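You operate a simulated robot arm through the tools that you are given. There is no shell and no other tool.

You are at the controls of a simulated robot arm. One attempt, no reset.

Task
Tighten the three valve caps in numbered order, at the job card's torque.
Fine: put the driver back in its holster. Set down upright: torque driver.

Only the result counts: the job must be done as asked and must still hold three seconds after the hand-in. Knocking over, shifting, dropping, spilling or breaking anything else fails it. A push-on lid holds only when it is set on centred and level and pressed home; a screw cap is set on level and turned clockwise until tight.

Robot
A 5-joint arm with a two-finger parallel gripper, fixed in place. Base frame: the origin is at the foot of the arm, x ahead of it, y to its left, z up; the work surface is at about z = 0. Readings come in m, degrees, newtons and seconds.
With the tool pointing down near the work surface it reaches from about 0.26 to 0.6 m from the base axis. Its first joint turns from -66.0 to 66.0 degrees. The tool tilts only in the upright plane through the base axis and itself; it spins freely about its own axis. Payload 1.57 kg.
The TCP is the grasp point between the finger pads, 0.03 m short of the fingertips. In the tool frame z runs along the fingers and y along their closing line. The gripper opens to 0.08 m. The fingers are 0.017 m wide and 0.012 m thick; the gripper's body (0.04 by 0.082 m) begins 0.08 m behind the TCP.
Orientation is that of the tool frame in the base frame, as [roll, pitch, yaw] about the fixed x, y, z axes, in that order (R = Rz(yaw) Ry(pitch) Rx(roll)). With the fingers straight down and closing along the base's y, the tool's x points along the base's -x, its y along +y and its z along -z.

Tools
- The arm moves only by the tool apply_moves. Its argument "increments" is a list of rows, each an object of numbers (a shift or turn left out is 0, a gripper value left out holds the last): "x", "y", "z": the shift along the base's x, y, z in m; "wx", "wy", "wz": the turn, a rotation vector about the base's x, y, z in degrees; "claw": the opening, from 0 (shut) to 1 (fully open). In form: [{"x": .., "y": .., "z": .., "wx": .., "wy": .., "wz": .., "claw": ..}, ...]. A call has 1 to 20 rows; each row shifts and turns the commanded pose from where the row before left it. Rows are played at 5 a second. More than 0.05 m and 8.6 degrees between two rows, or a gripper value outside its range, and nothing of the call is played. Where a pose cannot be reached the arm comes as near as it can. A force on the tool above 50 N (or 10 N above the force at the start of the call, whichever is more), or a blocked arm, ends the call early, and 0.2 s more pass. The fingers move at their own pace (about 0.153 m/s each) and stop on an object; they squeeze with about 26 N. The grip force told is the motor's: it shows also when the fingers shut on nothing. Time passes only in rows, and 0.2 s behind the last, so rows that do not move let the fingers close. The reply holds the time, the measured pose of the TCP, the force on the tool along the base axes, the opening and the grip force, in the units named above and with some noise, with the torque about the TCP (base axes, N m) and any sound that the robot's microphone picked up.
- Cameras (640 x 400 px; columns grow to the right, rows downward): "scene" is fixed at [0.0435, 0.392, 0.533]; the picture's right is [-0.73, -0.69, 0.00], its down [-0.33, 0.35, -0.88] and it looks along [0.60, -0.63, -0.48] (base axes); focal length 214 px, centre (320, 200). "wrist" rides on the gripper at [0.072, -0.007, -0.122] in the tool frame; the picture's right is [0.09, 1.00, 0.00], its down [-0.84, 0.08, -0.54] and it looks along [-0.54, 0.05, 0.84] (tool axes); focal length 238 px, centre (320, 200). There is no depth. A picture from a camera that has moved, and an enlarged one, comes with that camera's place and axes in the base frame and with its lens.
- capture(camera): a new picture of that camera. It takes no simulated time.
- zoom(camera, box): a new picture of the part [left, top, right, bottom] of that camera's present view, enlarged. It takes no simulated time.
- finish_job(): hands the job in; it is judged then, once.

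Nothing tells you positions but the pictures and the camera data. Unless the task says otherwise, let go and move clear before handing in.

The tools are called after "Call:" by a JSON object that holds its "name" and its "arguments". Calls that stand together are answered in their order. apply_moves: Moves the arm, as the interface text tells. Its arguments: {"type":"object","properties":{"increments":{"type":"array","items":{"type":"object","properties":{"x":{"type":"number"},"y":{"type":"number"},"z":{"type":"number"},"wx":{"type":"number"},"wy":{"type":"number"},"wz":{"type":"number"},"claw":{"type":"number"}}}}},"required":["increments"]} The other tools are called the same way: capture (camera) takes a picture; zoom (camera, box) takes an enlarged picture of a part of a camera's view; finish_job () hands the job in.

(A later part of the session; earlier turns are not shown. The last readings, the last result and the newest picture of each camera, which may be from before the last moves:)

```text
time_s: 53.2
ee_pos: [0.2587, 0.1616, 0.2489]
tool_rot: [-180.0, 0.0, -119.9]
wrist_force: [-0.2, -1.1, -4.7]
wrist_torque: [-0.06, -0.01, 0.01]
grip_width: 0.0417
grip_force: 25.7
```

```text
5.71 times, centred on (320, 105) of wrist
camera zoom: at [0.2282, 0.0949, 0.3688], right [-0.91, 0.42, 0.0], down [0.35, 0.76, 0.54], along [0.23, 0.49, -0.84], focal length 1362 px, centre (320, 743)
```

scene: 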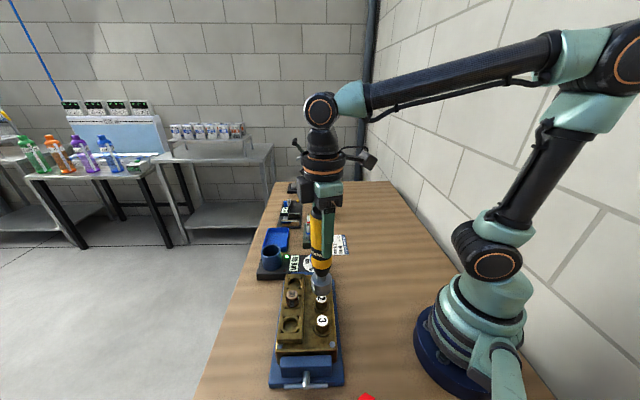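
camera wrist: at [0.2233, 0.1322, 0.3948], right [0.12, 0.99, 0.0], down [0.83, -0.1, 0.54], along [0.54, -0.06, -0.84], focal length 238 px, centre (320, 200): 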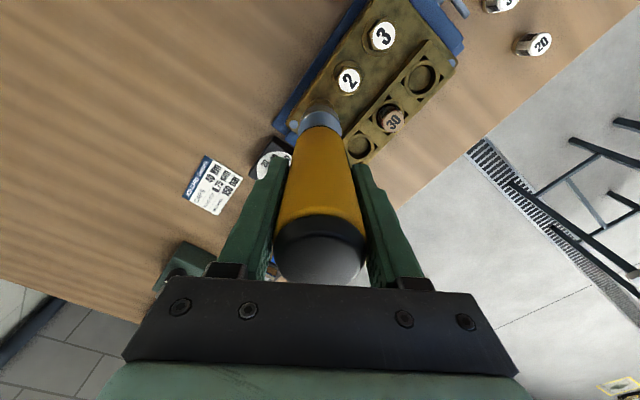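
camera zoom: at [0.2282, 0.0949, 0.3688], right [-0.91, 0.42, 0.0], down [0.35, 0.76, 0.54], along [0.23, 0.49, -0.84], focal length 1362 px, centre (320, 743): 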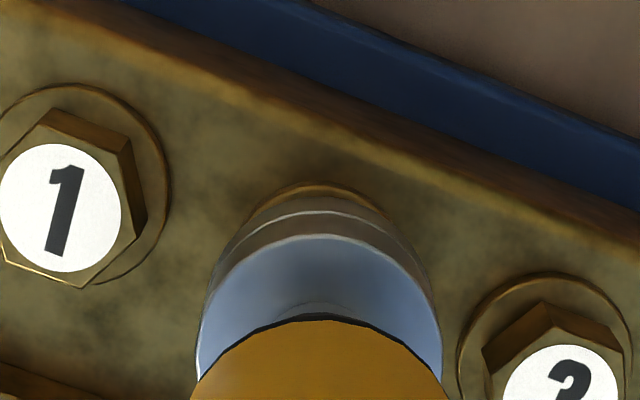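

Call:
{"name": "apply_moves", "arguments": {"increments": [{"z": -0.003, "x": -0.0003, "y": -0.0003}, {"z": -0.003}, {"z": -0.003}, {"z": -0.003}, {}, {}]}}

Call:
{"name": "apply_moves", "arguments": {"increments": [{"z": -0.002}, {"z": -0.001}, {}, {}]}}

Call:
{"name": "apply_moves", "arguments": {"increments": [{"z": -0.001}, {}, {}]}}

Call:
{"name": "apply_moves", "arguments": {"increments": [{"z": -0.001}, {}, {}]}}

Call:
{"name": "zoom", "arguments": {"camera": "scene", "box": [255, 225, 355, 325]}}

```text
time_s: 54.6
ee_pos: [0.2591, 0.16, 0.2358]
tool_rot: [-180.0, 0.0, -120.0]
wrist_force: [0.0, 0.2, -5.4]
wrist_torque: [0.02, 0.05, 0.01]
grip_width: 0.0418
grip_force: 25.8
```

```text
time_s: 55.6
ee_pos: [0.2597, 0.1591, 0.233]
tool_rot: [-180.0, 0.1, -120.1]
wrist_force: [-1.6, 0.2, -2.3]
wrist_torque: [0.07, 0.09, 0.01]
grip_width: 0.0416
grip_force: 25.9
```

```text
time_s: 56.4
ee_pos: [0.258, 0.1598, 0.2333]
tool_rot: [180.0, 0.0, -120.0]
wrist_force: [0.4, 0.4, -3.9]
wrist_torque: [0.01, 0.0, 0.0]
grip_width: 0.0417
grip_force: 25.5
```

```text
time_s: 57.2
ee_pos: [0.2579, 0.1593, 0.2328]
tool_rot: [-179.9, 0.0, -120.0]
wrist_force: [0.2, -0.2, -4.3]
wrist_torque: [0.01, 0.01, 0.01]
grip_width: 0.0417
grip_force: 25.4
```

```text
4.00 times, centred on (305, 275) of scene
camera zoom: at [0.0436, 0.392, 0.533], right [-0.73, -0.69, 0.0], down [-0.33, 0.35, -0.88], along [0.6, -0.63, -0.48], focal length 858 px, centre (380, -100)
```

zoom: 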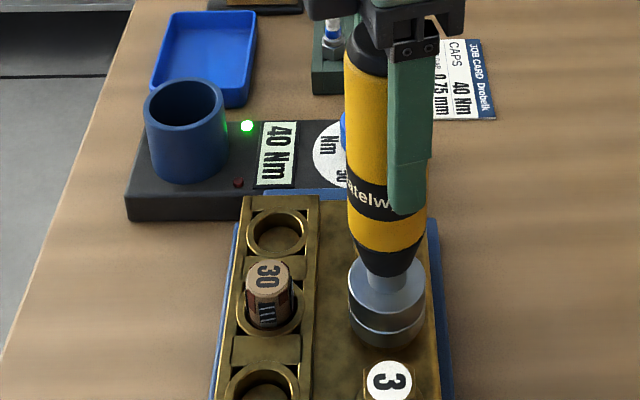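

Call:
{"name": "apply_moves", "arguments": {"increments": [{"z": -0.001}, {}, {}]}}

Call:
{"name": "apply_moves", "arguments": {"increments": [{"z": -0.001}, {}, {}]}}

Call:
{"name": "zoom", "arguments": {"camera": "scene", "box": [255, 225, 355, 325]}}

```text
time_s: 58.0
ee_pos: [0.2585, 0.1593, 0.2309]
tool_rot: [-180.0, -0.1, -120.0]
wrist_force: [-0.5, -0.3, -4.1]
wrist_torque: [-0.01, 0.01, 0.0]
grip_width: 0.0416
grip_force: 25.7
```

```text
time_s: 58.8
ee_pos: [0.258, 0.1605, 0.2294]
tool_rot: [-179.9, 0.1, -120.0]
wrist_force: [-7.7, 1.2, 21.9]
wrist_torque: [0.35, 0.88, 0.05]
grip_width: 0.0421
grip_force: 25.8
```

```text
4.00 times, centred on (305, 275) of scene
camera zoom: at [0.0435, 0.392, 0.533], right [-0.73, -0.69, 0.0], down [-0.33, 0.35, -0.88], along [0.6, -0.63, -0.48], focal length 858 px, centre (380, -100)
```

zoom: 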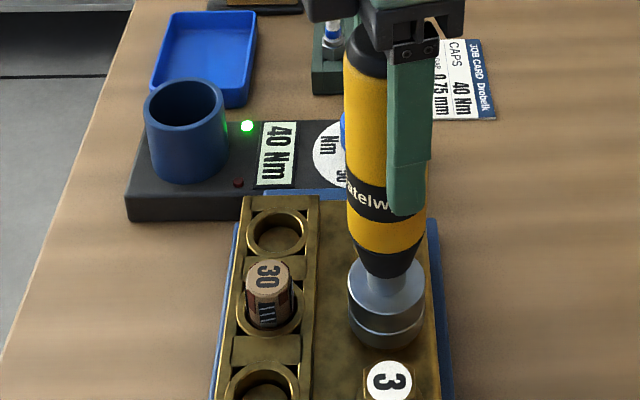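

Seated on cap 2 (≈22 N). Turning clockwise the same way as on cap 1.

Call:
{"name": "apply_moves", "arguments": {"increments": [{"z": 0.0004}, {"wz": -5}, {"wz": -5}, {}]}}

Call:
{"name": "zoom", "arguments": {"camera": "scene", "box": [255, 225, 355, 325]}}

Call:
{"name": "apply_moves", "arguments": {"increments": [{"wz": -6}, {"wz": -6}, {"wz": -6}, {}]}}

Call:
{"name": "apply_moves", "arguments": {"increments": [{"wz": -6, "z": -0.0003}, {"wz": -6}, {"wz": -6}, {}]}}

Call:
{"name": "zoom", "arguments": {"camera": "scene", "box": [255, 225, 355, 325]}}

```text
time_s: 59.8
ee_pos: [0.2582, 0.1583, 0.2304]
tool_rot: [180.0, 0.1, -130.1]
wrist_force: [-1.0, 3.6, 14.6]
wrist_torque: [0.58, 0.12, -0.06]
grip_width: 0.0417
grip_force: 25.7
```

```text
4.00 times, centred on (305, 275) of scene
camera zoom: at [0.0435, 0.392, 0.533], right [-0.73, -0.69, 0.0], down [-0.33, 0.35, -0.88], along [0.6, -0.63, -0.48], focal length 858 px, centre (380, -100)
```

zoom: 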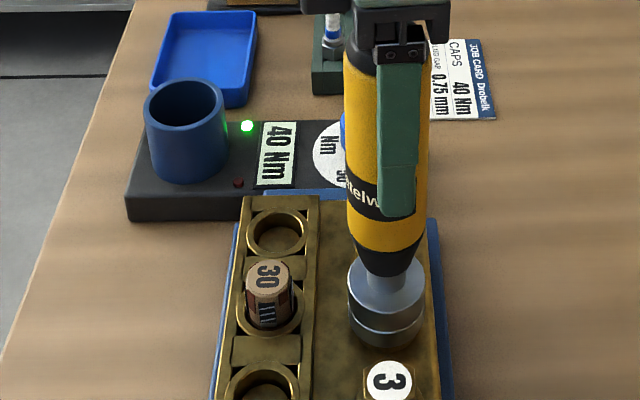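

```text
time_s: 60.8
ee_pos: [0.2576, 0.1598, 0.2307]
tool_rot: [-179.9, -0.1, -148.1]
wrist_force: [0.0, 2.8, 8.7]
wrist_torque: [0.53, -0.04, -0.06]
grip_width: 0.0417
grip_force: 25.8
```

```text
time_s: 61.8
ee_pos: [0.2585, 0.1581, 0.2311]
tool_rot: [-180.0, 0.0, -166.0]
wrist_force: [-0.3, 3.7, 6.9]
wrist_torque: [0.37, -0.14, -0.06]
grip_width: 0.0419
grip_force: 25.9
```

```text
4.00 times, centred on (305, 275) of scene
camera zoom: at [0.0435, 0.392, 0.533], right [-0.73, -0.69, 0.0], down [-0.33, 0.35, -0.88], along [0.6, -0.63, -0.48], focal length 858 px, centre (380, -100)
```

zoom: 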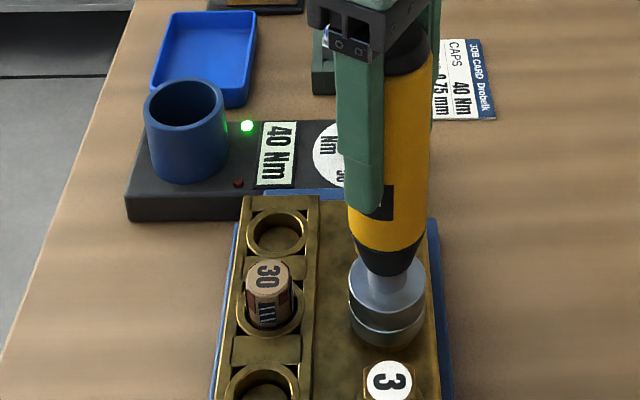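

Call:
{"name": "apply_moves", "arguments": {"increments": [{"wz": -6, "z": -0.0003}, {"wz": -6}, {"wz": -6}, {"wz": -6}, {}]}}

Call:
{"name": "apply_moves", "arguments": {"increments": [{"wz": -6}, {"wz": -6}, {"wz": -6}, {}]}}

Call:
{"name": "apply_moves", "arguments": {"increments": [{"z": 0.005}, {"z": 0.01}, {"z": 0.015}, {"z": 0.025}, {}]}}

Call:
{"name": "zoom", "arguments": {"camera": "scene", "box": [255, 225, 355, 325]}}

Call:
{"name": "zoom", "arguments": {"camera": "scene", "box": [305, 288, 340, 313]}}

Call:
{"name": "capture", "arguments": {"camera": "wrist"}}

```text
time_s: 63.0
ee_pos: [0.2572, 0.1596, 0.2302]
tool_rot: [-179.9, 0.0, 170.0]
wrist_force: [2.7, -1.5, 9.7]
wrist_torque: [-0.23, -0.45, -0.04]
grip_width: 0.0417
grip_force: 25.8
```

```text
time_s: 64.0
ee_pos: [0.2572, 0.1603, 0.2306]
tool_rot: [-180.0, 0.0, 152.0]
wrist_force: [1.8, 1.5, 12.9]
wrist_torque: [0.18, -0.31, -0.09]
grip_width: 0.0416
grip_force: 25.7
```

```text
time_s: 65.2
ee_pos: [0.2565, 0.1583, 0.2852]
tool_rot: [-179.9, 0.0, 152.1]
wrist_force: [0.3, 0.0, -4.4]
wrist_torque: [0.02, -0.02, -0.01]
grip_width: 0.0416
grip_force: 25.7
```

```text
4.00 times, centred on (305, 275) of scene
camera zoom: at [0.0436, 0.392, 0.533], right [-0.73, -0.69, 0.0], down [-0.33, 0.35, -0.88], along [0.6, -0.63, -0.48], focal length 858 px, centre (380, -100)
```

zoom: 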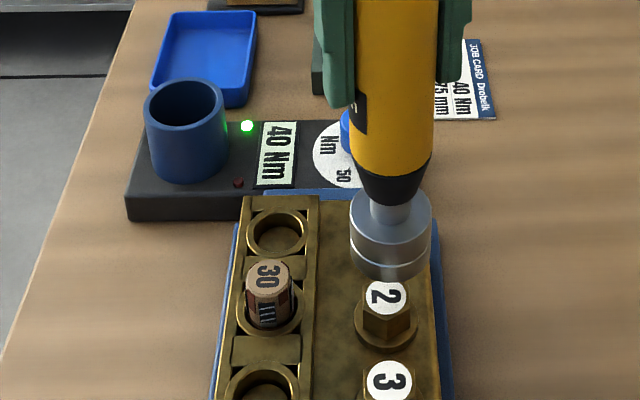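

```text
16.00 times, centred on (322, 300) of scene
camera zoom: at [0.0436, 0.392, 0.533], right [-0.73, -0.69, 0.0], down [-0.33, 0.35, -0.88], along [0.6, -0.63, -0.48], focal length 3432 px, centre (280, -1408)
```

zoom: 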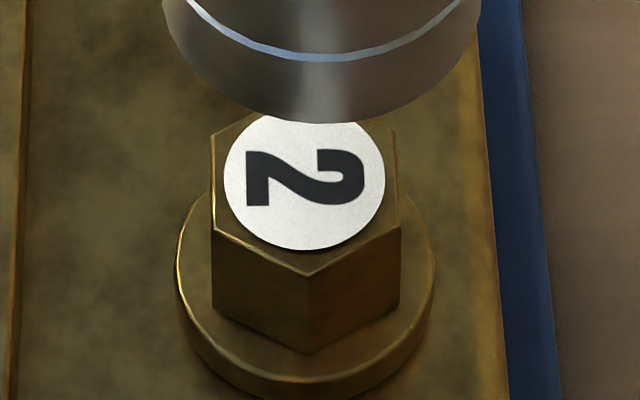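

```text
taken
camera wrist: at [0.1896, 0.1879, 0.4047], right [0.39, 0.92, 0.0], down [0.78, -0.32, 0.54], along [0.5, -0.21, -0.84], focal length 238 px, centre (320, 200)
```

wrist: 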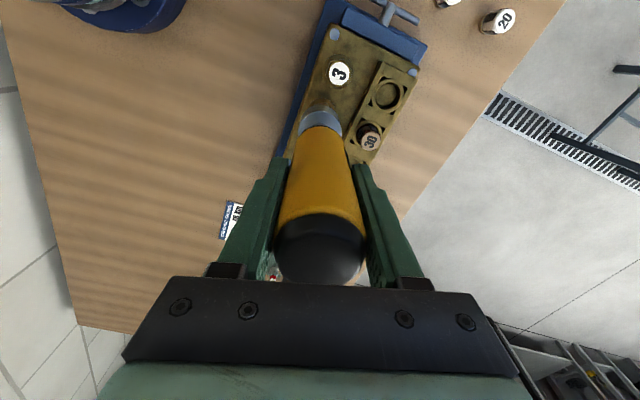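

Cap 2 also sank while keeping its label orientation. Before cap 3, I'll raise the driver to get an unobstructed view and compare all three caps' seating.

Call:
{"name": "apply_moves", "arguments": {"increments": [{"z": 0.03, "wz": 8}, {"z": 0.03, "wz": 8}, {"wz": 8}, {"wz": 8}, {"wz": 8}, {"wz": 8}, {"wz": 8}, {"wz": 8}, {"wz": 8}, {"wz": 8}, {"wz": 8}, {}]}}

Call:
{"name": "zoom", "arguments": {"camera": "scene", "box": [305, 270, 340, 295]}}

Call:
{"name": "zoom", "arguments": {"camera": "scene", "box": [305, 288, 340, 313]}}

Call:
{"name": "zoom", "arguments": {"camera": "scene", "box": [305, 312, 340, 337]}}

Call:
{"name": "zoom", "arguments": {"camera": "wrist", "box": [250, 20, 410, 150]}}

```text
time_s: 67.8
ee_pos: [0.2576, 0.1582, 0.3452]
tool_rot: [180.0, 0.0, -119.8]
wrist_force: [0.7, -0.1, -4.4]
wrist_torque: [0.02, 0.01, 0.02]
grip_width: 0.0418
grip_force: 25.8
```

```text
16.00 times, centred on (322, 282) of scene
camera zoom: at [0.0436, 0.392, 0.533], right [-0.73, -0.69, 0.0], down [-0.33, 0.35, -0.88], along [0.6, -0.63, -0.48], focal length 3432 px, centre (280, -1120)
```

zoom: 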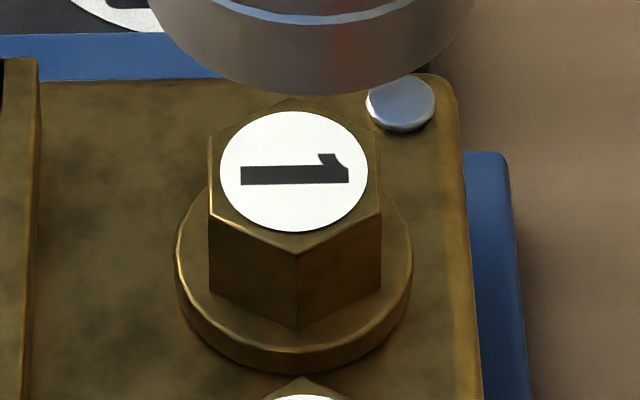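

```text
16.00 times, centred on (322, 300) of scene
camera zoom: at [0.0436, 0.392, 0.533], right [-0.73, -0.69, 0.0], down [-0.33, 0.35, -0.88], along [0.6, -0.63, -0.48], focal length 3432 px, centre (280, -1408)
```

zoom: 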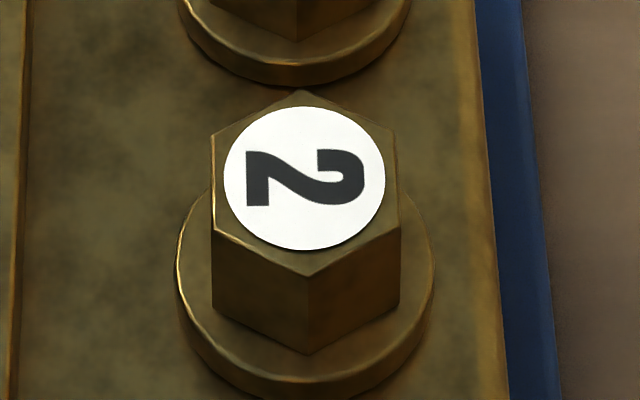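

```text
16.00 times, centred on (322, 324) of scene
camera zoom: at [0.0436, 0.392, 0.533], right [-0.73, -0.69, 0.0], down [-0.33, 0.35, -0.88], along [0.6, -0.63, -0.48], focal length 3432 px, centre (280, -1792)
```

zoom: 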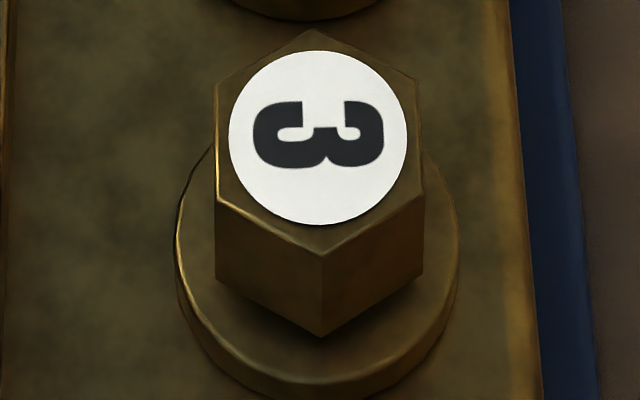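

```text
3.08 times, centred on (330, 85) of wrist
camera zoom: at [0.2275, 0.0938, 0.4649], right [-0.91, 0.42, 0.0], down [0.35, 0.76, 0.54], along [0.23, 0.49, -0.84], focal length 733 px, centre (289, 554)
```

zoom: 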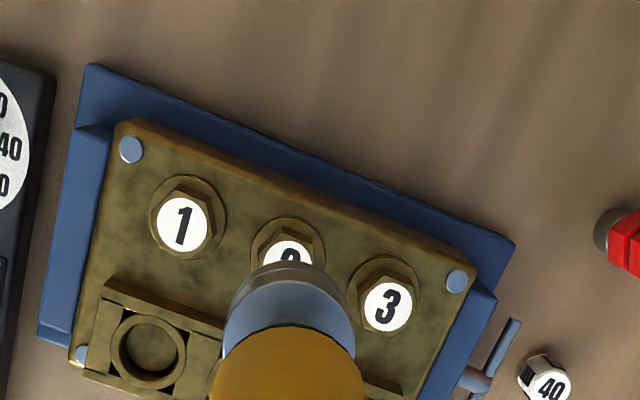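

Call:
{"name": "zoom", "arguments": {"camera": "scene", "box": [309, 276, 337, 296]}}

Call:
{"name": "zoom", "arguments": {"camera": "scene", "box": [309, 296, 337, 316]}}

Call:
{"name": "zoom", "arguments": {"camera": "scene", "box": [309, 320, 337, 340]}}

Call:
{"name": "zoom", "arguments": {"camera": "scene", "box": [265, 245, 345, 295]}}

```text
16.00 times, centred on (323, 286) of scene
camera zoom: at [0.0436, 0.392, 0.533], right [-0.73, -0.69, 0.0], down [-0.33, 0.35, -0.88], along [0.6, -0.63, -0.48], focal length 3432 px, centre (272, -1176)
```

zoom: 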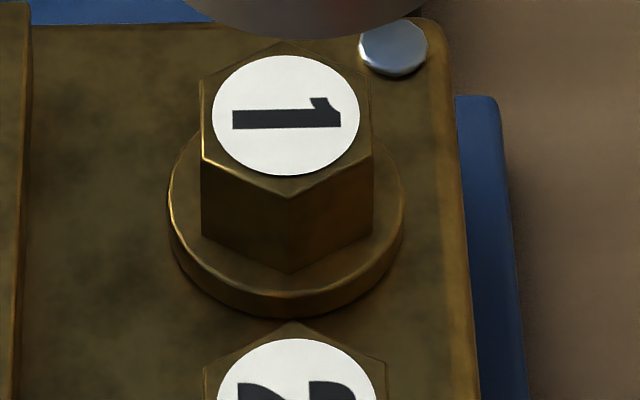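

```text
16.00 times, centred on (323, 306) of scene
camera zoom: at [0.0436, 0.392, 0.533], right [-0.73, -0.69, 0.0], down [-0.33, 0.35, -0.88], along [0.6, -0.63, -0.48], focal length 3432 px, centre (272, -1496)
```

zoom: 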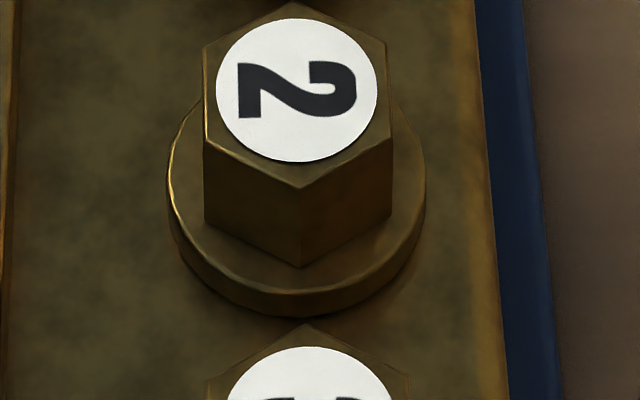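

```text
16.00 times, centred on (323, 330) of scene
camera zoom: at [0.0436, 0.392, 0.533], right [-0.73, -0.69, 0.0], down [-0.33, 0.35, -0.88], along [0.6, -0.63, -0.48], focal length 3432 px, centre (272, -1880)
```

zoom: 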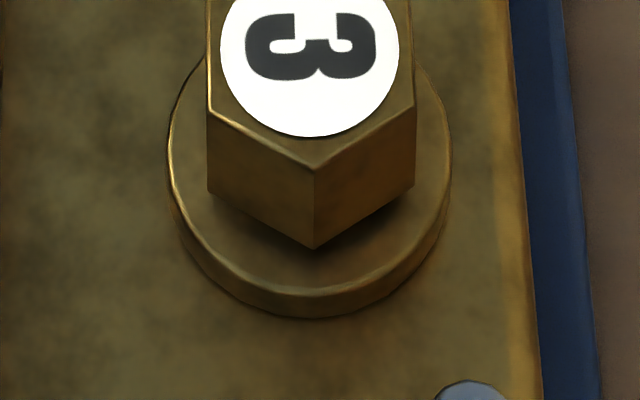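

```text
8.00 times, centred on (305, 270) of scene
camera zoom: at [0.0436, 0.392, 0.533], right [-0.73, -0.69, 0.0], down [-0.33, 0.35, -0.88], along [0.6, -0.63, -0.48], focal length 1716 px, centre (440, -360)
```

zoom: 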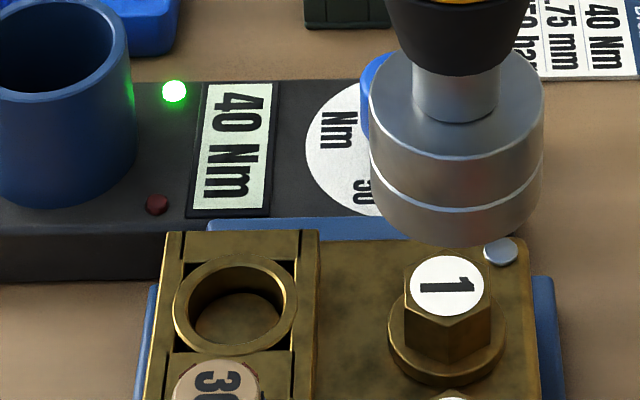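

Caps 1 and 2 are now flush on their seats, while cap 3 still shows a gap and shadow; green LED on, red off. Moving over cap 3.

Call:
{"name": "apply_moves", "arguments": {"increments": [{"x": -0.0093, "y": 0.0092}, {"x": -0.0093, "y": 0.0092}, {"x": -0.0093, "y": 0.0092}, {"x": -0.0092, "y": 0.0093}, {"z": -0.03}, {"z": -0.03}, {}, {}]}}

Call:
{"name": "zoom", "arguments": {"camera": "scene", "box": [297, 285, 347, 335]}}

Call:
{"name": "zoom", "arguments": {"camera": "wrist", "box": [270, 60, 370, 140]}}

Call:
{"name": "capture", "arguments": {"camera": "scene"}}

```text
time_s: 69.6
ee_pos: [0.221, 0.1976, 0.2851]
tool_rot: [-180.0, -0.1, -120.0]
wrist_force: [0.1, -0.6, -4.5]
wrist_torque: [-0.05, 0.0, 0.04]
grip_width: 0.0415
grip_force: 25.7
```

```text
8.00 times, centred on (322, 310) of scene
camera zoom: at [0.0436, 0.392, 0.533], right [-0.73, -0.69, 0.0], down [-0.33, 0.35, -0.88], along [0.6, -0.64, -0.48], focal length 1716 px, centre (304, -680)
```

zoom: 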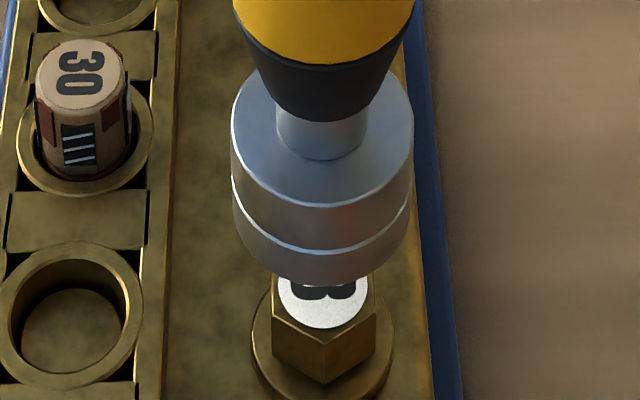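

```text
5.00 times, centred on (320, 100) of wrist
camera zoom: at [0.1903, 0.1325, 0.4061], right [-0.91, 0.42, 0.0], down [0.35, 0.76, 0.54], along [0.23, 0.49, -0.84], focal length 1192 px, centre (320, 700)
```

zoom: 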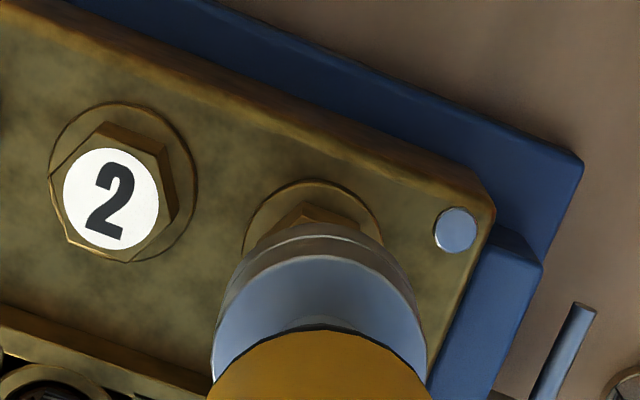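

```text
taken
```

scene: 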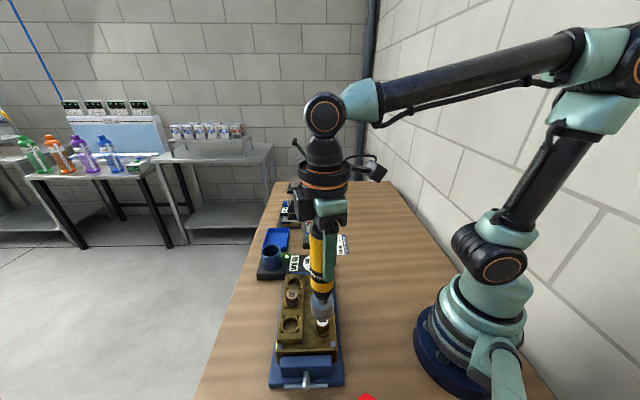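

Call:
{"name": "apply_moves", "arguments": {"increments": [{"z": -0.015, "x": 0.0007, "y": -0.0008}, {"z": -0.015}, {"z": -0.005}, {}, {}]}}

Call:
{"name": "zoom", "arguments": {"camera": "scene", "box": [303, 299, 343, 334]}}

Call:
{"name": "zoom", "arguments": {"camera": "wrist", "box": [280, 70, 360, 140]}}

```text
time_s: 70.8
ee_pos: [0.2212, 0.1965, 0.2499]
tool_rot: [180.0, 0.1, -120.0]
wrist_force: [0.6, -0.6, -5.4]
wrist_torque: [-0.01, -0.02, -0.01]
grip_width: 0.0415
grip_force: 26.3
```

```text
11.43 times, centred on (323, 316) of scene
camera zoom: at [0.0436, 0.392, 0.533], right [-0.73, -0.69, 0.0], down [-0.33, 0.35, -0.88], along [0.6, -0.64, -0.48], focal length 2451 px, centre (286, -1131)
```

zoom: 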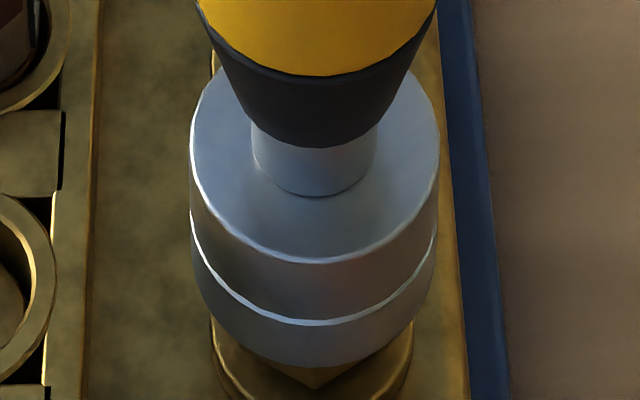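

```text
5.71 times, centred on (320, 105) of wrist
camera zoom: at [0.1907, 0.1311, 0.3707], right [-0.91, 0.42, 0.0], down [0.35, 0.76, 0.54], along [0.23, 0.49, -0.84], focal length 1362 px, centre (320, 743)
```

zoom: 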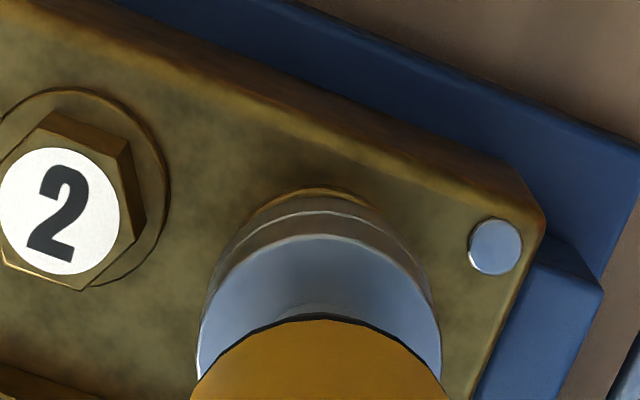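

Call:
{"name": "apply_moves", "arguments": {"increments": [{"x": 0.0008, "y": -0.0008}, {"z": -0.003}, {"z": -0.003}, {"z": -0.003}, {"z": -0.003}, {}, {}]}}

Call:
{"name": "zoom", "arguments": {"camera": "scene", "box": [303, 304, 343, 339]}}

Call:
{"name": "zoom", "arguments": {"camera": "wrist", "box": [280, 70, 360, 140]}}

```text
time_s: 72.4
ee_pos: [0.2226, 0.1947, 0.2372]
tool_rot: [-179.9, -0.1, -120.1]
wrist_force: [-1.2, -0.4, -4.6]
wrist_torque: [-0.01, -0.02, 0.02]
grip_width: 0.0416
grip_force: 25.8
```

```text
11.43 times, centred on (323, 322) of scene
camera zoom: at [0.0436, 0.392, 0.533], right [-0.73, -0.69, 0.0], down [-0.33, 0.35, -0.88], along [0.6, -0.64, -0.48], focal length 2451 px, centre (286, -1189)
```

zoom: 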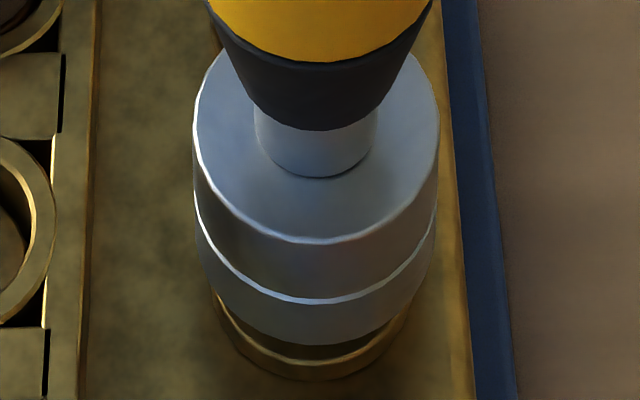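

```text
5.71 times, centred on (320, 105) of wrist
camera zoom: at [0.1913, 0.1298, 0.3583], right [-0.91, 0.42, 0.0], down [0.35, 0.76, 0.54], along [0.23, 0.49, -0.84], focal length 1362 px, centre (320, 743)
```

zoom: 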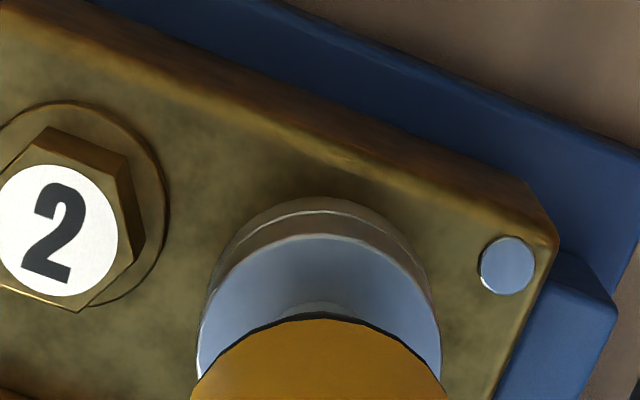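

Call:
{"name": "apply_moves", "arguments": {"increments": [{"z": -0.002}, {"z": -0.001}, {}, {}]}}

Call:
{"name": "apply_moves", "arguments": {"increments": [{"z": -0.001}, {}, {}]}}

Call:
{"name": "apply_moves", "arguments": {"increments": [{"z": -0.001}, {}, {}]}}

Call:
{"name": "apply_moves", "arguments": {"increments": [{"z": -0.001}, {}, {}]}}

```text
time_s: 73.4
ee_pos: [0.2222, 0.1952, 0.2343]
tool_rot: [-180.0, -0.1, -120.0]
wrist_force: [0.6, 0.3, -2.6]
wrist_torque: [-0.07, -0.08, 0.0]
grip_width: 0.0414
grip_force: 26.6
```

```text
time_s: 74.2
ee_pos: [0.2221, 0.1953, 0.2334]
tool_rot: [180.0, 0.1, -120.1]
wrist_force: [0.2, -0.3, -5.0]
wrist_torque: [0.01, 0.04, 0.02]
grip_width: 0.0416
grip_force: 26.4
```

```text
time_s: 75.0
ee_pos: [0.2219, 0.1956, 0.2335]
tool_rot: [179.9, 0.0, -120.0]
wrist_force: [0.1, -0.6, -4.6]
wrist_torque: [0.02, 0.04, -0.01]
grip_width: 0.0416
grip_force: 26.1
```

```text
time_s: 75.8
ee_pos: [0.2229, 0.1947, 0.2318]
tool_rot: [-180.0, 0.0, -120.0]
wrist_force: [-0.6, 0.4, -3.9]
wrist_torque: [-0.01, 0.0, 0.01]
grip_width: 0.0418
grip_force: 26.1
```

Call:
{"name": "apply_moves", "arguments": {"increments": [{"z": -0.001}, {}, {}]}}

Call:
{"name": "apply_moves", "arguments": {"increments": [{"z": -0.001}, {}, {}]}}

Call:
{"name": "zoom", "arguments": {"camera": "scene", "box": [255, 235, 355, 345]}}

```text
time_s: 76.6
ee_pos: [0.2232, 0.1944, 0.2329]
tool_rot: [-179.9, 0.2, -120.0]
wrist_force: [-6.7, 1.7, 21.7]
wrist_torque: [0.47, 0.75, -0.01]
grip_width: 0.0413
grip_force: 25.7
```

```text
time_s: 77.4
ee_pos: [0.2243, 0.1954, 0.2304]
tool_rot: [-180.0, 0.0, -119.9]
wrist_force: [-1.9, 1.5, 20.4]
wrist_torque: [0.49, 0.15, -0.03]
grip_width: 0.0418
grip_force: 26.1
```

```text
3.64 times, centred on (305, 290) of scene
camera zoom: at [0.0435, 0.3919, 0.533], right [-0.73, -0.69, 0.0], down [-0.33, 0.35, -0.88], along [0.6, -0.63, -0.48], focal length 780 px, centre (374, -127)
```

zoom: 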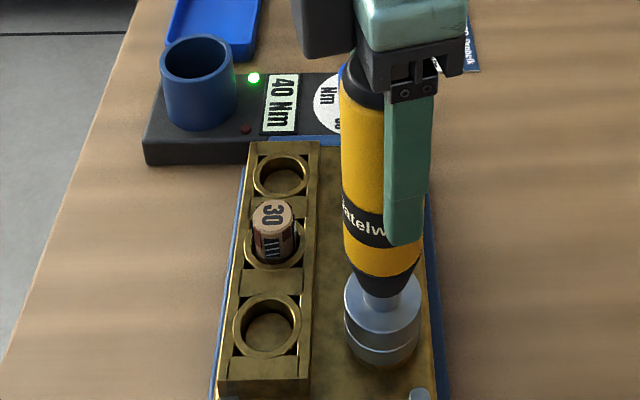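

Seated on cap 3. Turning clockwise.

Call:
{"name": "apply_moves", "arguments": {"increments": [{"z": 0.0003}, {"wz": -5}, {"wz": -5}, {"wz": -6}, {"wz": -6}, {"wz": -6}, {}]}}

Call:
{"name": "apply_moves", "arguments": {"increments": [{"wz": -6, "z": -0.0003}, {"wz": -6}, {"wz": -6}, {"wz": -6}, {"wz": -6}, {}]}}

Call:
{"name": "apply_moves", "arguments": {"increments": [{"wz": -6, "z": -0.0003}, {"wz": -6}, {"wz": -6}, {"wz": -6}, {"wz": -6}, {}]}}

Call:
{"name": "zoom", "arguments": {"camera": "scene", "box": [255, 235, 355, 345]}}

```text
time_s: 79.0
ee_pos: [0.2231, 0.1941, 0.2301]
tool_rot: [-179.9, -0.1, -148.2]
wrist_force: [-3.2, 0.8, 9.8]
wrist_torque: [0.18, 0.35, -0.02]
grip_width: 0.0414
grip_force: 26.3
```

```text
time_s: 80.4
ee_pos: [0.224, 0.1945, 0.2295]
tool_rot: [-180.0, 0.0, -178.1]
wrist_force: [-2.6, 1.8, 3.0]
wrist_torque: [0.21, 0.29, -0.01]
grip_width: 0.0413
grip_force: 26.7
```

```text
time_s: 81.8
ee_pos: [0.2217, 0.1938, 0.2289]
tool_rot: [180.0, 0.0, 151.8]
wrist_force: [-2.1, 3.2, 1.9]
wrist_torque: [0.4, 0.27, -0.05]
grip_width: 0.0413
grip_force: 26.1
```

```text
3.64 times, centred on (305, 290) of scene
camera zoom: at [0.0435, 0.392, 0.533], right [-0.73, -0.69, 0.0], down [-0.33, 0.35, -0.88], along [0.6, -0.63, -0.48], focal length 780 px, centre (374, -127)
```

zoom: 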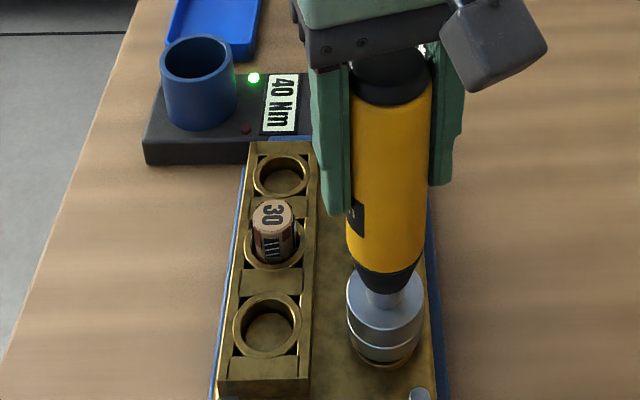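

Call:
{"name": "zoom", "arguments": {"camera": "scene", "box": [295, 235, 355, 345]}}

Call:
{"name": "zoom", "arguments": {"camera": "scene", "box": [303, 304, 343, 339]}}

Call:
{"name": "capture", "arguments": {"camera": "wrist"}}

```text
3.64 times, centred on (325, 290) of scene
camera zoom: at [0.0435, 0.392, 0.533], right [-0.73, -0.69, 0.0], down [-0.33, 0.35, -0.88], along [0.6, -0.63, -0.48], focal length 780 px, centre (302, -127)
```

zoom: 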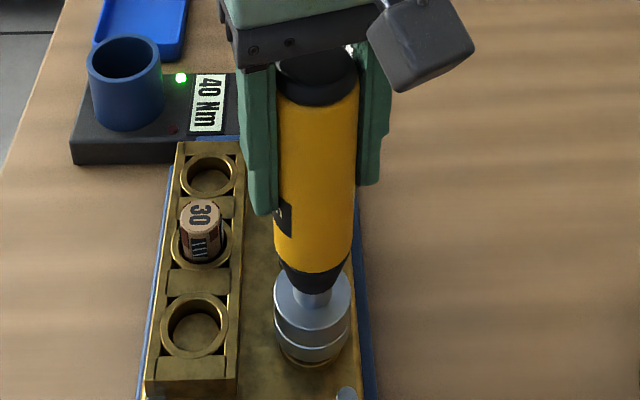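

```text
11.43 times, centred on (323, 322) of scene
camera zoom: at [0.0435, 0.392, 0.533], right [-0.73, -0.69, 0.0], down [-0.33, 0.35, -0.88], along [0.6, -0.63, -0.48], focal length 2451 px, centre (286, -1189)
```

zoom: 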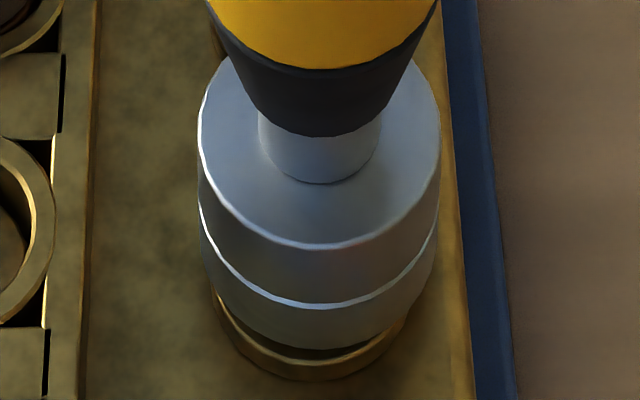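

```text
taken
camera wrist: at [0.156, 0.223, 0.3501], right [0.39, 0.92, 0.0], down [0.77, -0.33, 0.54], along [0.5, -0.21, -0.84], focal length 238 px, centre (320, 200)
```

wrist: 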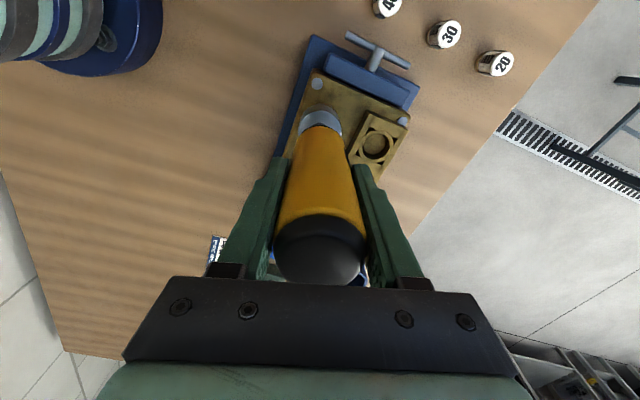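

Something looks different here: the socket appears higher on cap 3's seat than on the others. Let me check whether the driver slid in the grip.

Call:
{"name": "zoom", "arguments": {"camera": "scene", "box": [300, 235, 350, 305]}}

Call:
{"name": "zoom", "arguments": {"camera": "wrist", "box": [240, 90, 400, 300]}}

```text
5.71 times, centred on (325, 270) of scene
camera zoom: at [0.0435, 0.392, 0.533], right [-0.73, -0.69, 0.0], down [-0.33, 0.35, -0.88], along [0.6, -0.63, -0.48], focal length 1226 px, centre (291, -200)
```

zoom: 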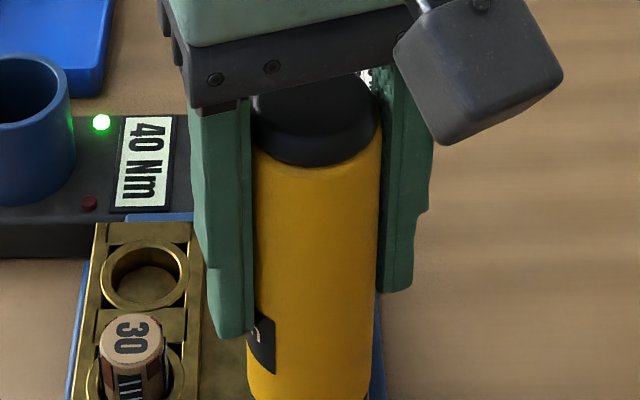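

```text
1.90 times, centred on (320, 195) of wrist
camera zoom: at [0.156, 0.223, 0.3501], right [0.39, 0.92, 0.0], down [0.77, -0.33, 0.54], along [0.5, -0.21, -0.84], focal length 454 px, centre (320, 210)
```

zoom: 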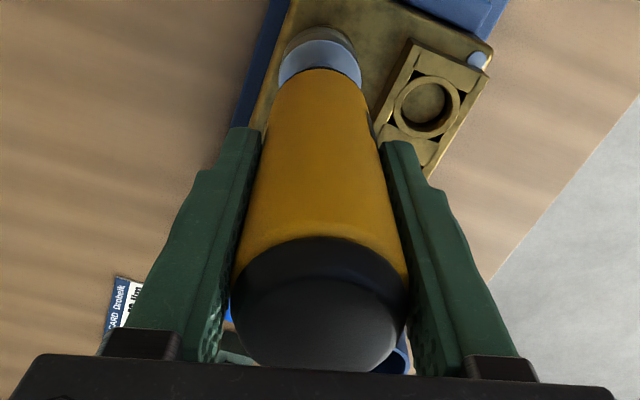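

The socket seems to sit 3 mm higher than when first seated. I'll lift clear and inspect cap 3's seating directly.

Call:
{"name": "apply_moves", "arguments": {"increments": [{"z": 0.005}, {"z": 0.01}, {"z": 0.02}, {"z": 0.025}, {"z": 0.025}, {}, {}]}}

Call:
{"name": "zoom", "arguments": {"camera": "scene", "box": [309, 320, 337, 340]}}

Call:
{"name": "zoom", "arguments": {"camera": "scene", "box": [305, 312, 340, 337]}}

Call:
{"name": "zoom", "arguments": {"camera": "scene", "box": [255, 215, 355, 345]}}

Call:
{"name": "capture", "arguments": {"camera": "wrist"}}

```text
time_s: 83.4
ee_pos: [0.2229, 0.1949, 0.3136]
tool_rot: [-179.9, -0.1, 152.0]
wrist_force: [0.4, 0.2, -4.3]
wrist_torque: [-0.03, 0.01, 0.01]
grip_width: 0.0416
grip_force: 25.6
```

```text
16.00 times, centred on (323, 330) of scene
camera zoom: at [0.0436, 0.392, 0.533], right [-0.73, -0.69, 0.0], down [-0.33, 0.35, -0.88], along [0.6, -0.64, -0.48], focal length 3432 px, centre (272, -1880)
```

zoom: 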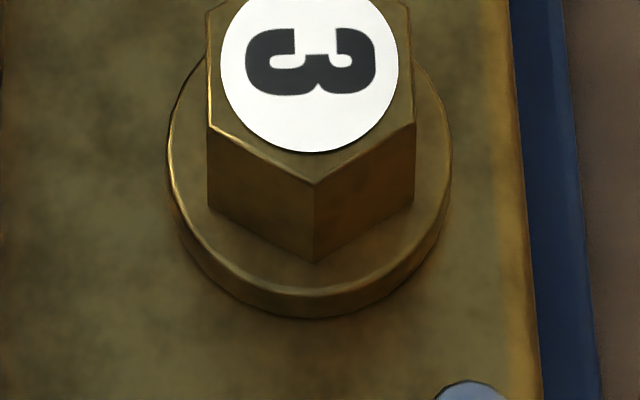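

```text
16.00 times, centred on (322, 324) of scene
camera zoom: at [0.0436, 0.392, 0.533], right [-0.73, -0.69, 0.0], down [-0.33, 0.35, -0.88], along [0.6, -0.64, -0.48], focal length 3432 px, centre (280, -1792)
```

zoom: 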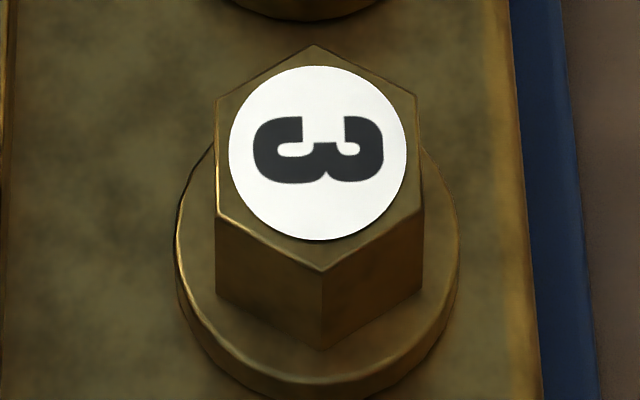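

```text
3.08 times, centred on (305, 280) of scene
camera zoom: at [0.0436, 0.392, 0.533], right [-0.73, -0.69, 0.0], down [-0.33, 0.35, -0.88], along [0.6, -0.64, -0.48], focal length 660 px, centre (366, -46)
```

zoom: 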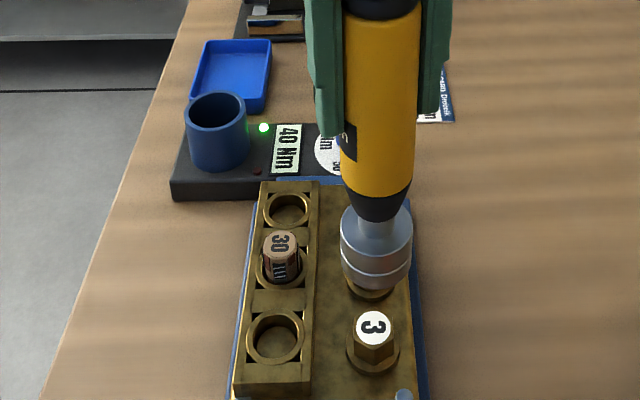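

```text
taken
camera wrist: at [0.1551, 0.2238, 0.4344], right [0.39, 0.92, 0.0], down [0.78, -0.32, 0.54], along [0.5, -0.21, -0.84], focal length 238 px, centre (320, 200)
```

wrist: 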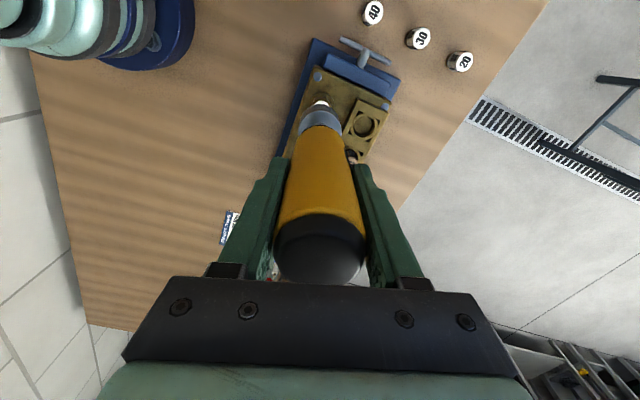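

All three caps are now flush on their seats with the labels unmoved; driver still true in the grip. Let me check the station's display and LEDs once more before returning the driver.

Call:
{"name": "zoom", "arguments": {"camera": "scene", "box": [255, 235, 335, 290]}}

Call:
{"name": "zoom", "arguments": {"camera": "scene", "box": [300, 265, 345, 345]}}

```text
7.27 times, centred on (295, 262) of scene
camera zoom: at [0.0436, 0.392, 0.533], right [-0.73, -0.69, 0.0], down [-0.33, 0.35, -0.88], along [0.6, -0.64, -0.48], focal length 1560 px, centre (502, -254)
```

zoom: 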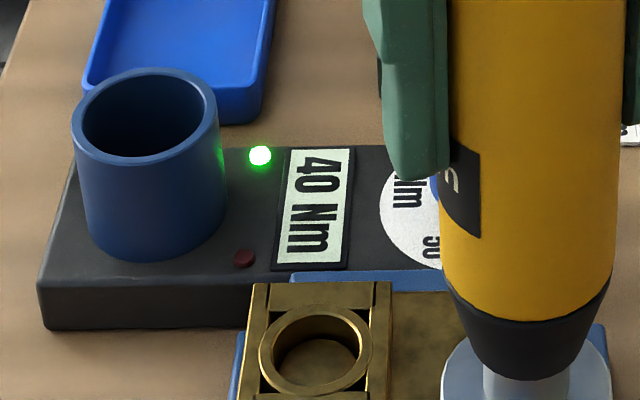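

```text
5.00 times, centred on (322, 305) of scene
camera zoom: at [0.0436, 0.392, 0.533], right [-0.73, -0.69, 0.0], down [-0.33, 0.35, -0.88], along [0.6, -0.64, -0.48], focal length 1072 px, centre (308, -325)
```

zoom: 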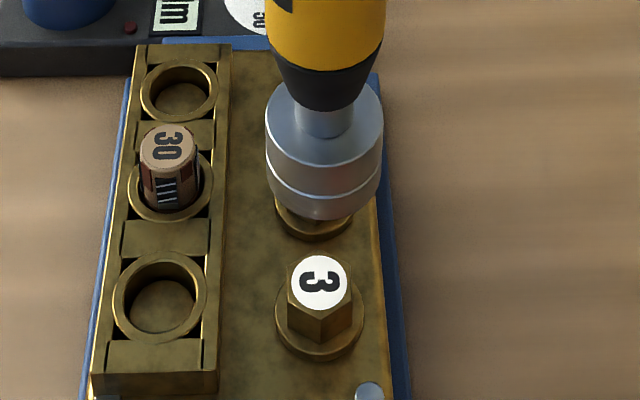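

Display still 40 Nm, green on, red off. Now carrying the driver back high over to the holster at about (0.490, 0.138).

Call:
{"name": "apply_moves", "arguments": {"increments": [{"z": 0.03}, {"z": 0.02}, {"x": 0.0297, "y": -0.0063, "wz": 3.1}, {"x": 0.0297, "y": -0.0063, "wz": 3.1}, {"x": 0.0297, "y": -0.0063, "wz": 3.1}, {"x": 0.0297, "y": -0.0063, "wz": 3.1}, {"x": 0.0297, "y": -0.0063, "wz": 3.1}, {"x": 0.0297, "y": -0.0063, "wz": 3.1}, {"x": 0.0297, "y": -0.0063, "wz": 3.1}, {"x": 0.0297, "y": -0.0063, "wz": 3.1}, {"x": 0.0297, "y": -0.0063, "wz": 3.2}, {}, {}]}}

Call:
{"name": "capture", "arguments": {"camera": "wrist"}}

Call:
{"name": "zoom", "arguments": {"camera": "scene", "box": [230, 150, 330, 290]}}

Call:
{"name": "zoom", "arguments": {"camera": "wrist", "box": [270, 50, 370, 150]}}

Call:
{"name": "zoom", "arguments": {"camera": "scene", "box": [300, 265, 345, 345]}}

```text
time_s: 86.2
ee_pos: [0.4907, 0.1366, 0.364]
tool_rot: [-180.0, 0.0, 179.9]
wrist_force: [-0.8, -0.2, -4.2]
wrist_torque: [0.04, 0.01, 0.0]
grip_width: 0.0412
grip_force: 25.9
```

```text
taken
camera wrist: at [0.418, 0.1304, 0.4852], right [-0.09, 1.0, 0.0], down [0.84, 0.08, 0.54], along [0.54, 0.05, -0.84], focal length 238 px, centre (320, 200)
```

wrist: 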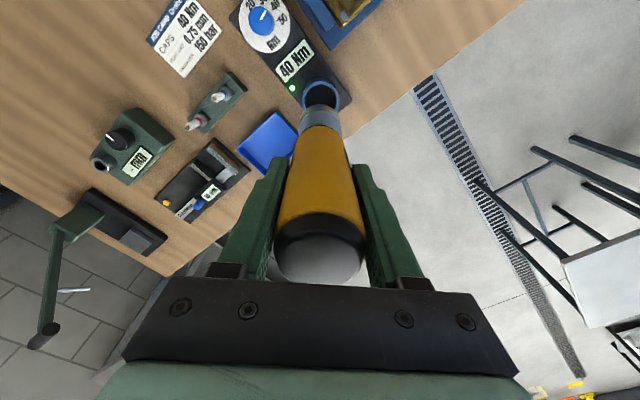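

```text
2.86 times, centred on (280, 220) of scene
camera zoom: at [0.0436, 0.392, 0.533], right [-0.73, -0.69, 0.0], down [-0.33, 0.35, -0.88], along [0.6, -0.64, -0.48], focal length 613 px, centre (434, 143)
```

zoom: 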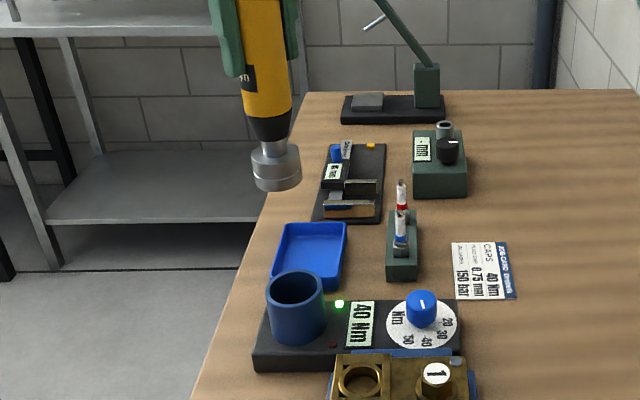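

```text
4.00 times, centred on (320, 100) of wrist
camera zoom: at [0.418, 0.1304, 0.4852], right [-0.09, 1.0, 0.0], down [0.84, 0.08, 0.54], along [0.54, 0.05, -0.84], focal length 953 px, centre (320, 600)
```

zoom: 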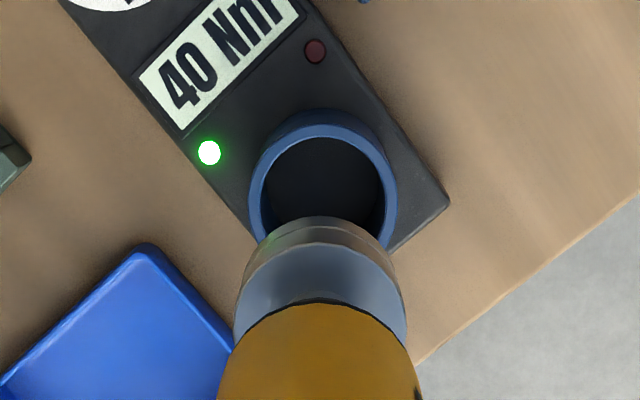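

```text
5.00 times, centred on (322, 305) of scene
camera zoom: at [0.0436, 0.392, 0.533], right [-0.73, -0.69, 0.0], down [-0.33, 0.35, -0.88], along [0.6, -0.64, -0.48], focal length 1072 px, centre (308, -325)
```

zoom: 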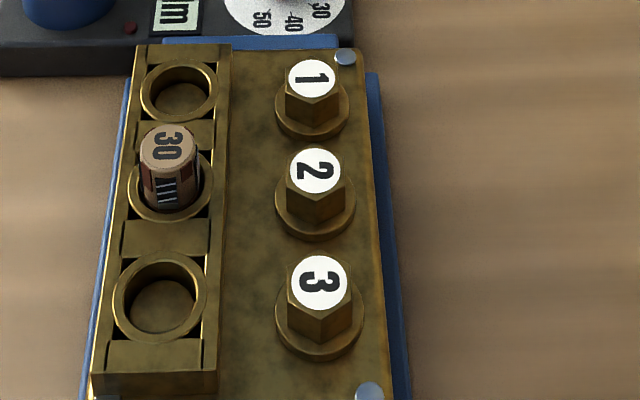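

The holster rim is centred at ≈(0.490, 0.138), just about under the socket. I'll come down to just above the rim and check again.

Call:
{"name": "apply_moves", "arguments": {"increments": [{"y": 0.0008, "z": -0.03}, {"z": -0.03}, {"z": -0.03}, {"z": -0.02}, {}, {}]}}

Call:
{"name": "zoom", "arguments": {"camera": "scene", "box": [240, 210, 310, 290]}}

Call:
{"name": "zoom", "arguments": {"camera": "wrist", "box": [270, 70, 370, 170]}}

```text
time_s: 87.6
ee_pos: [0.492, 0.1378, 0.2547]
tool_rot: [180.0, 0.0, 179.9]
wrist_force: [-0.9, -0.3, -4.6]
wrist_torque: [0.01, 0.02, -0.03]
grip_width: 0.0415
grip_force: 25.6
```

```text
5.00 times, centred on (275, 250) of scene
camera zoom: at [0.0436, 0.392, 0.533], right [-0.73, -0.69, 0.0], down [-0.33, 0.35, -0.88], along [0.6, -0.63, -0.48], focal length 1072 px, centre (545, -50)
```

zoom: 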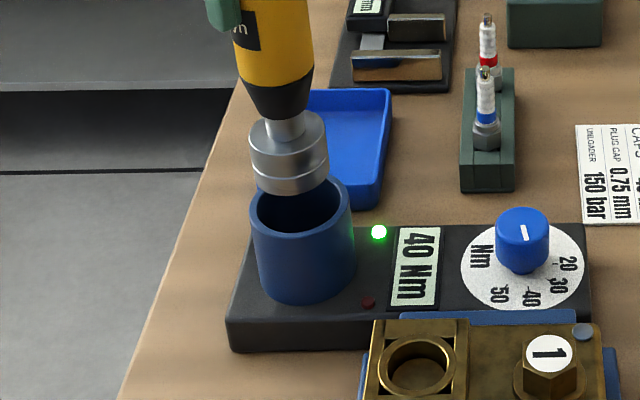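

```text
4.00 times, centred on (320, 120) of wrist
camera zoom: at [0.419, 0.1322, 0.3753], right [-0.09, 1.0, 0.0], down [0.84, 0.08, 0.54], along [0.54, 0.05, -0.84], focal length 953 px, centre (320, 520)
```

zoom: 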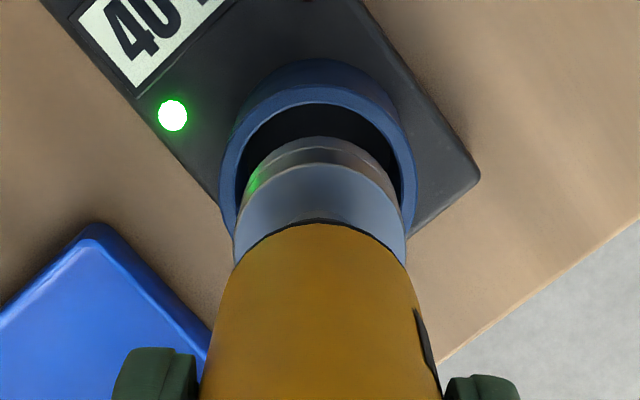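

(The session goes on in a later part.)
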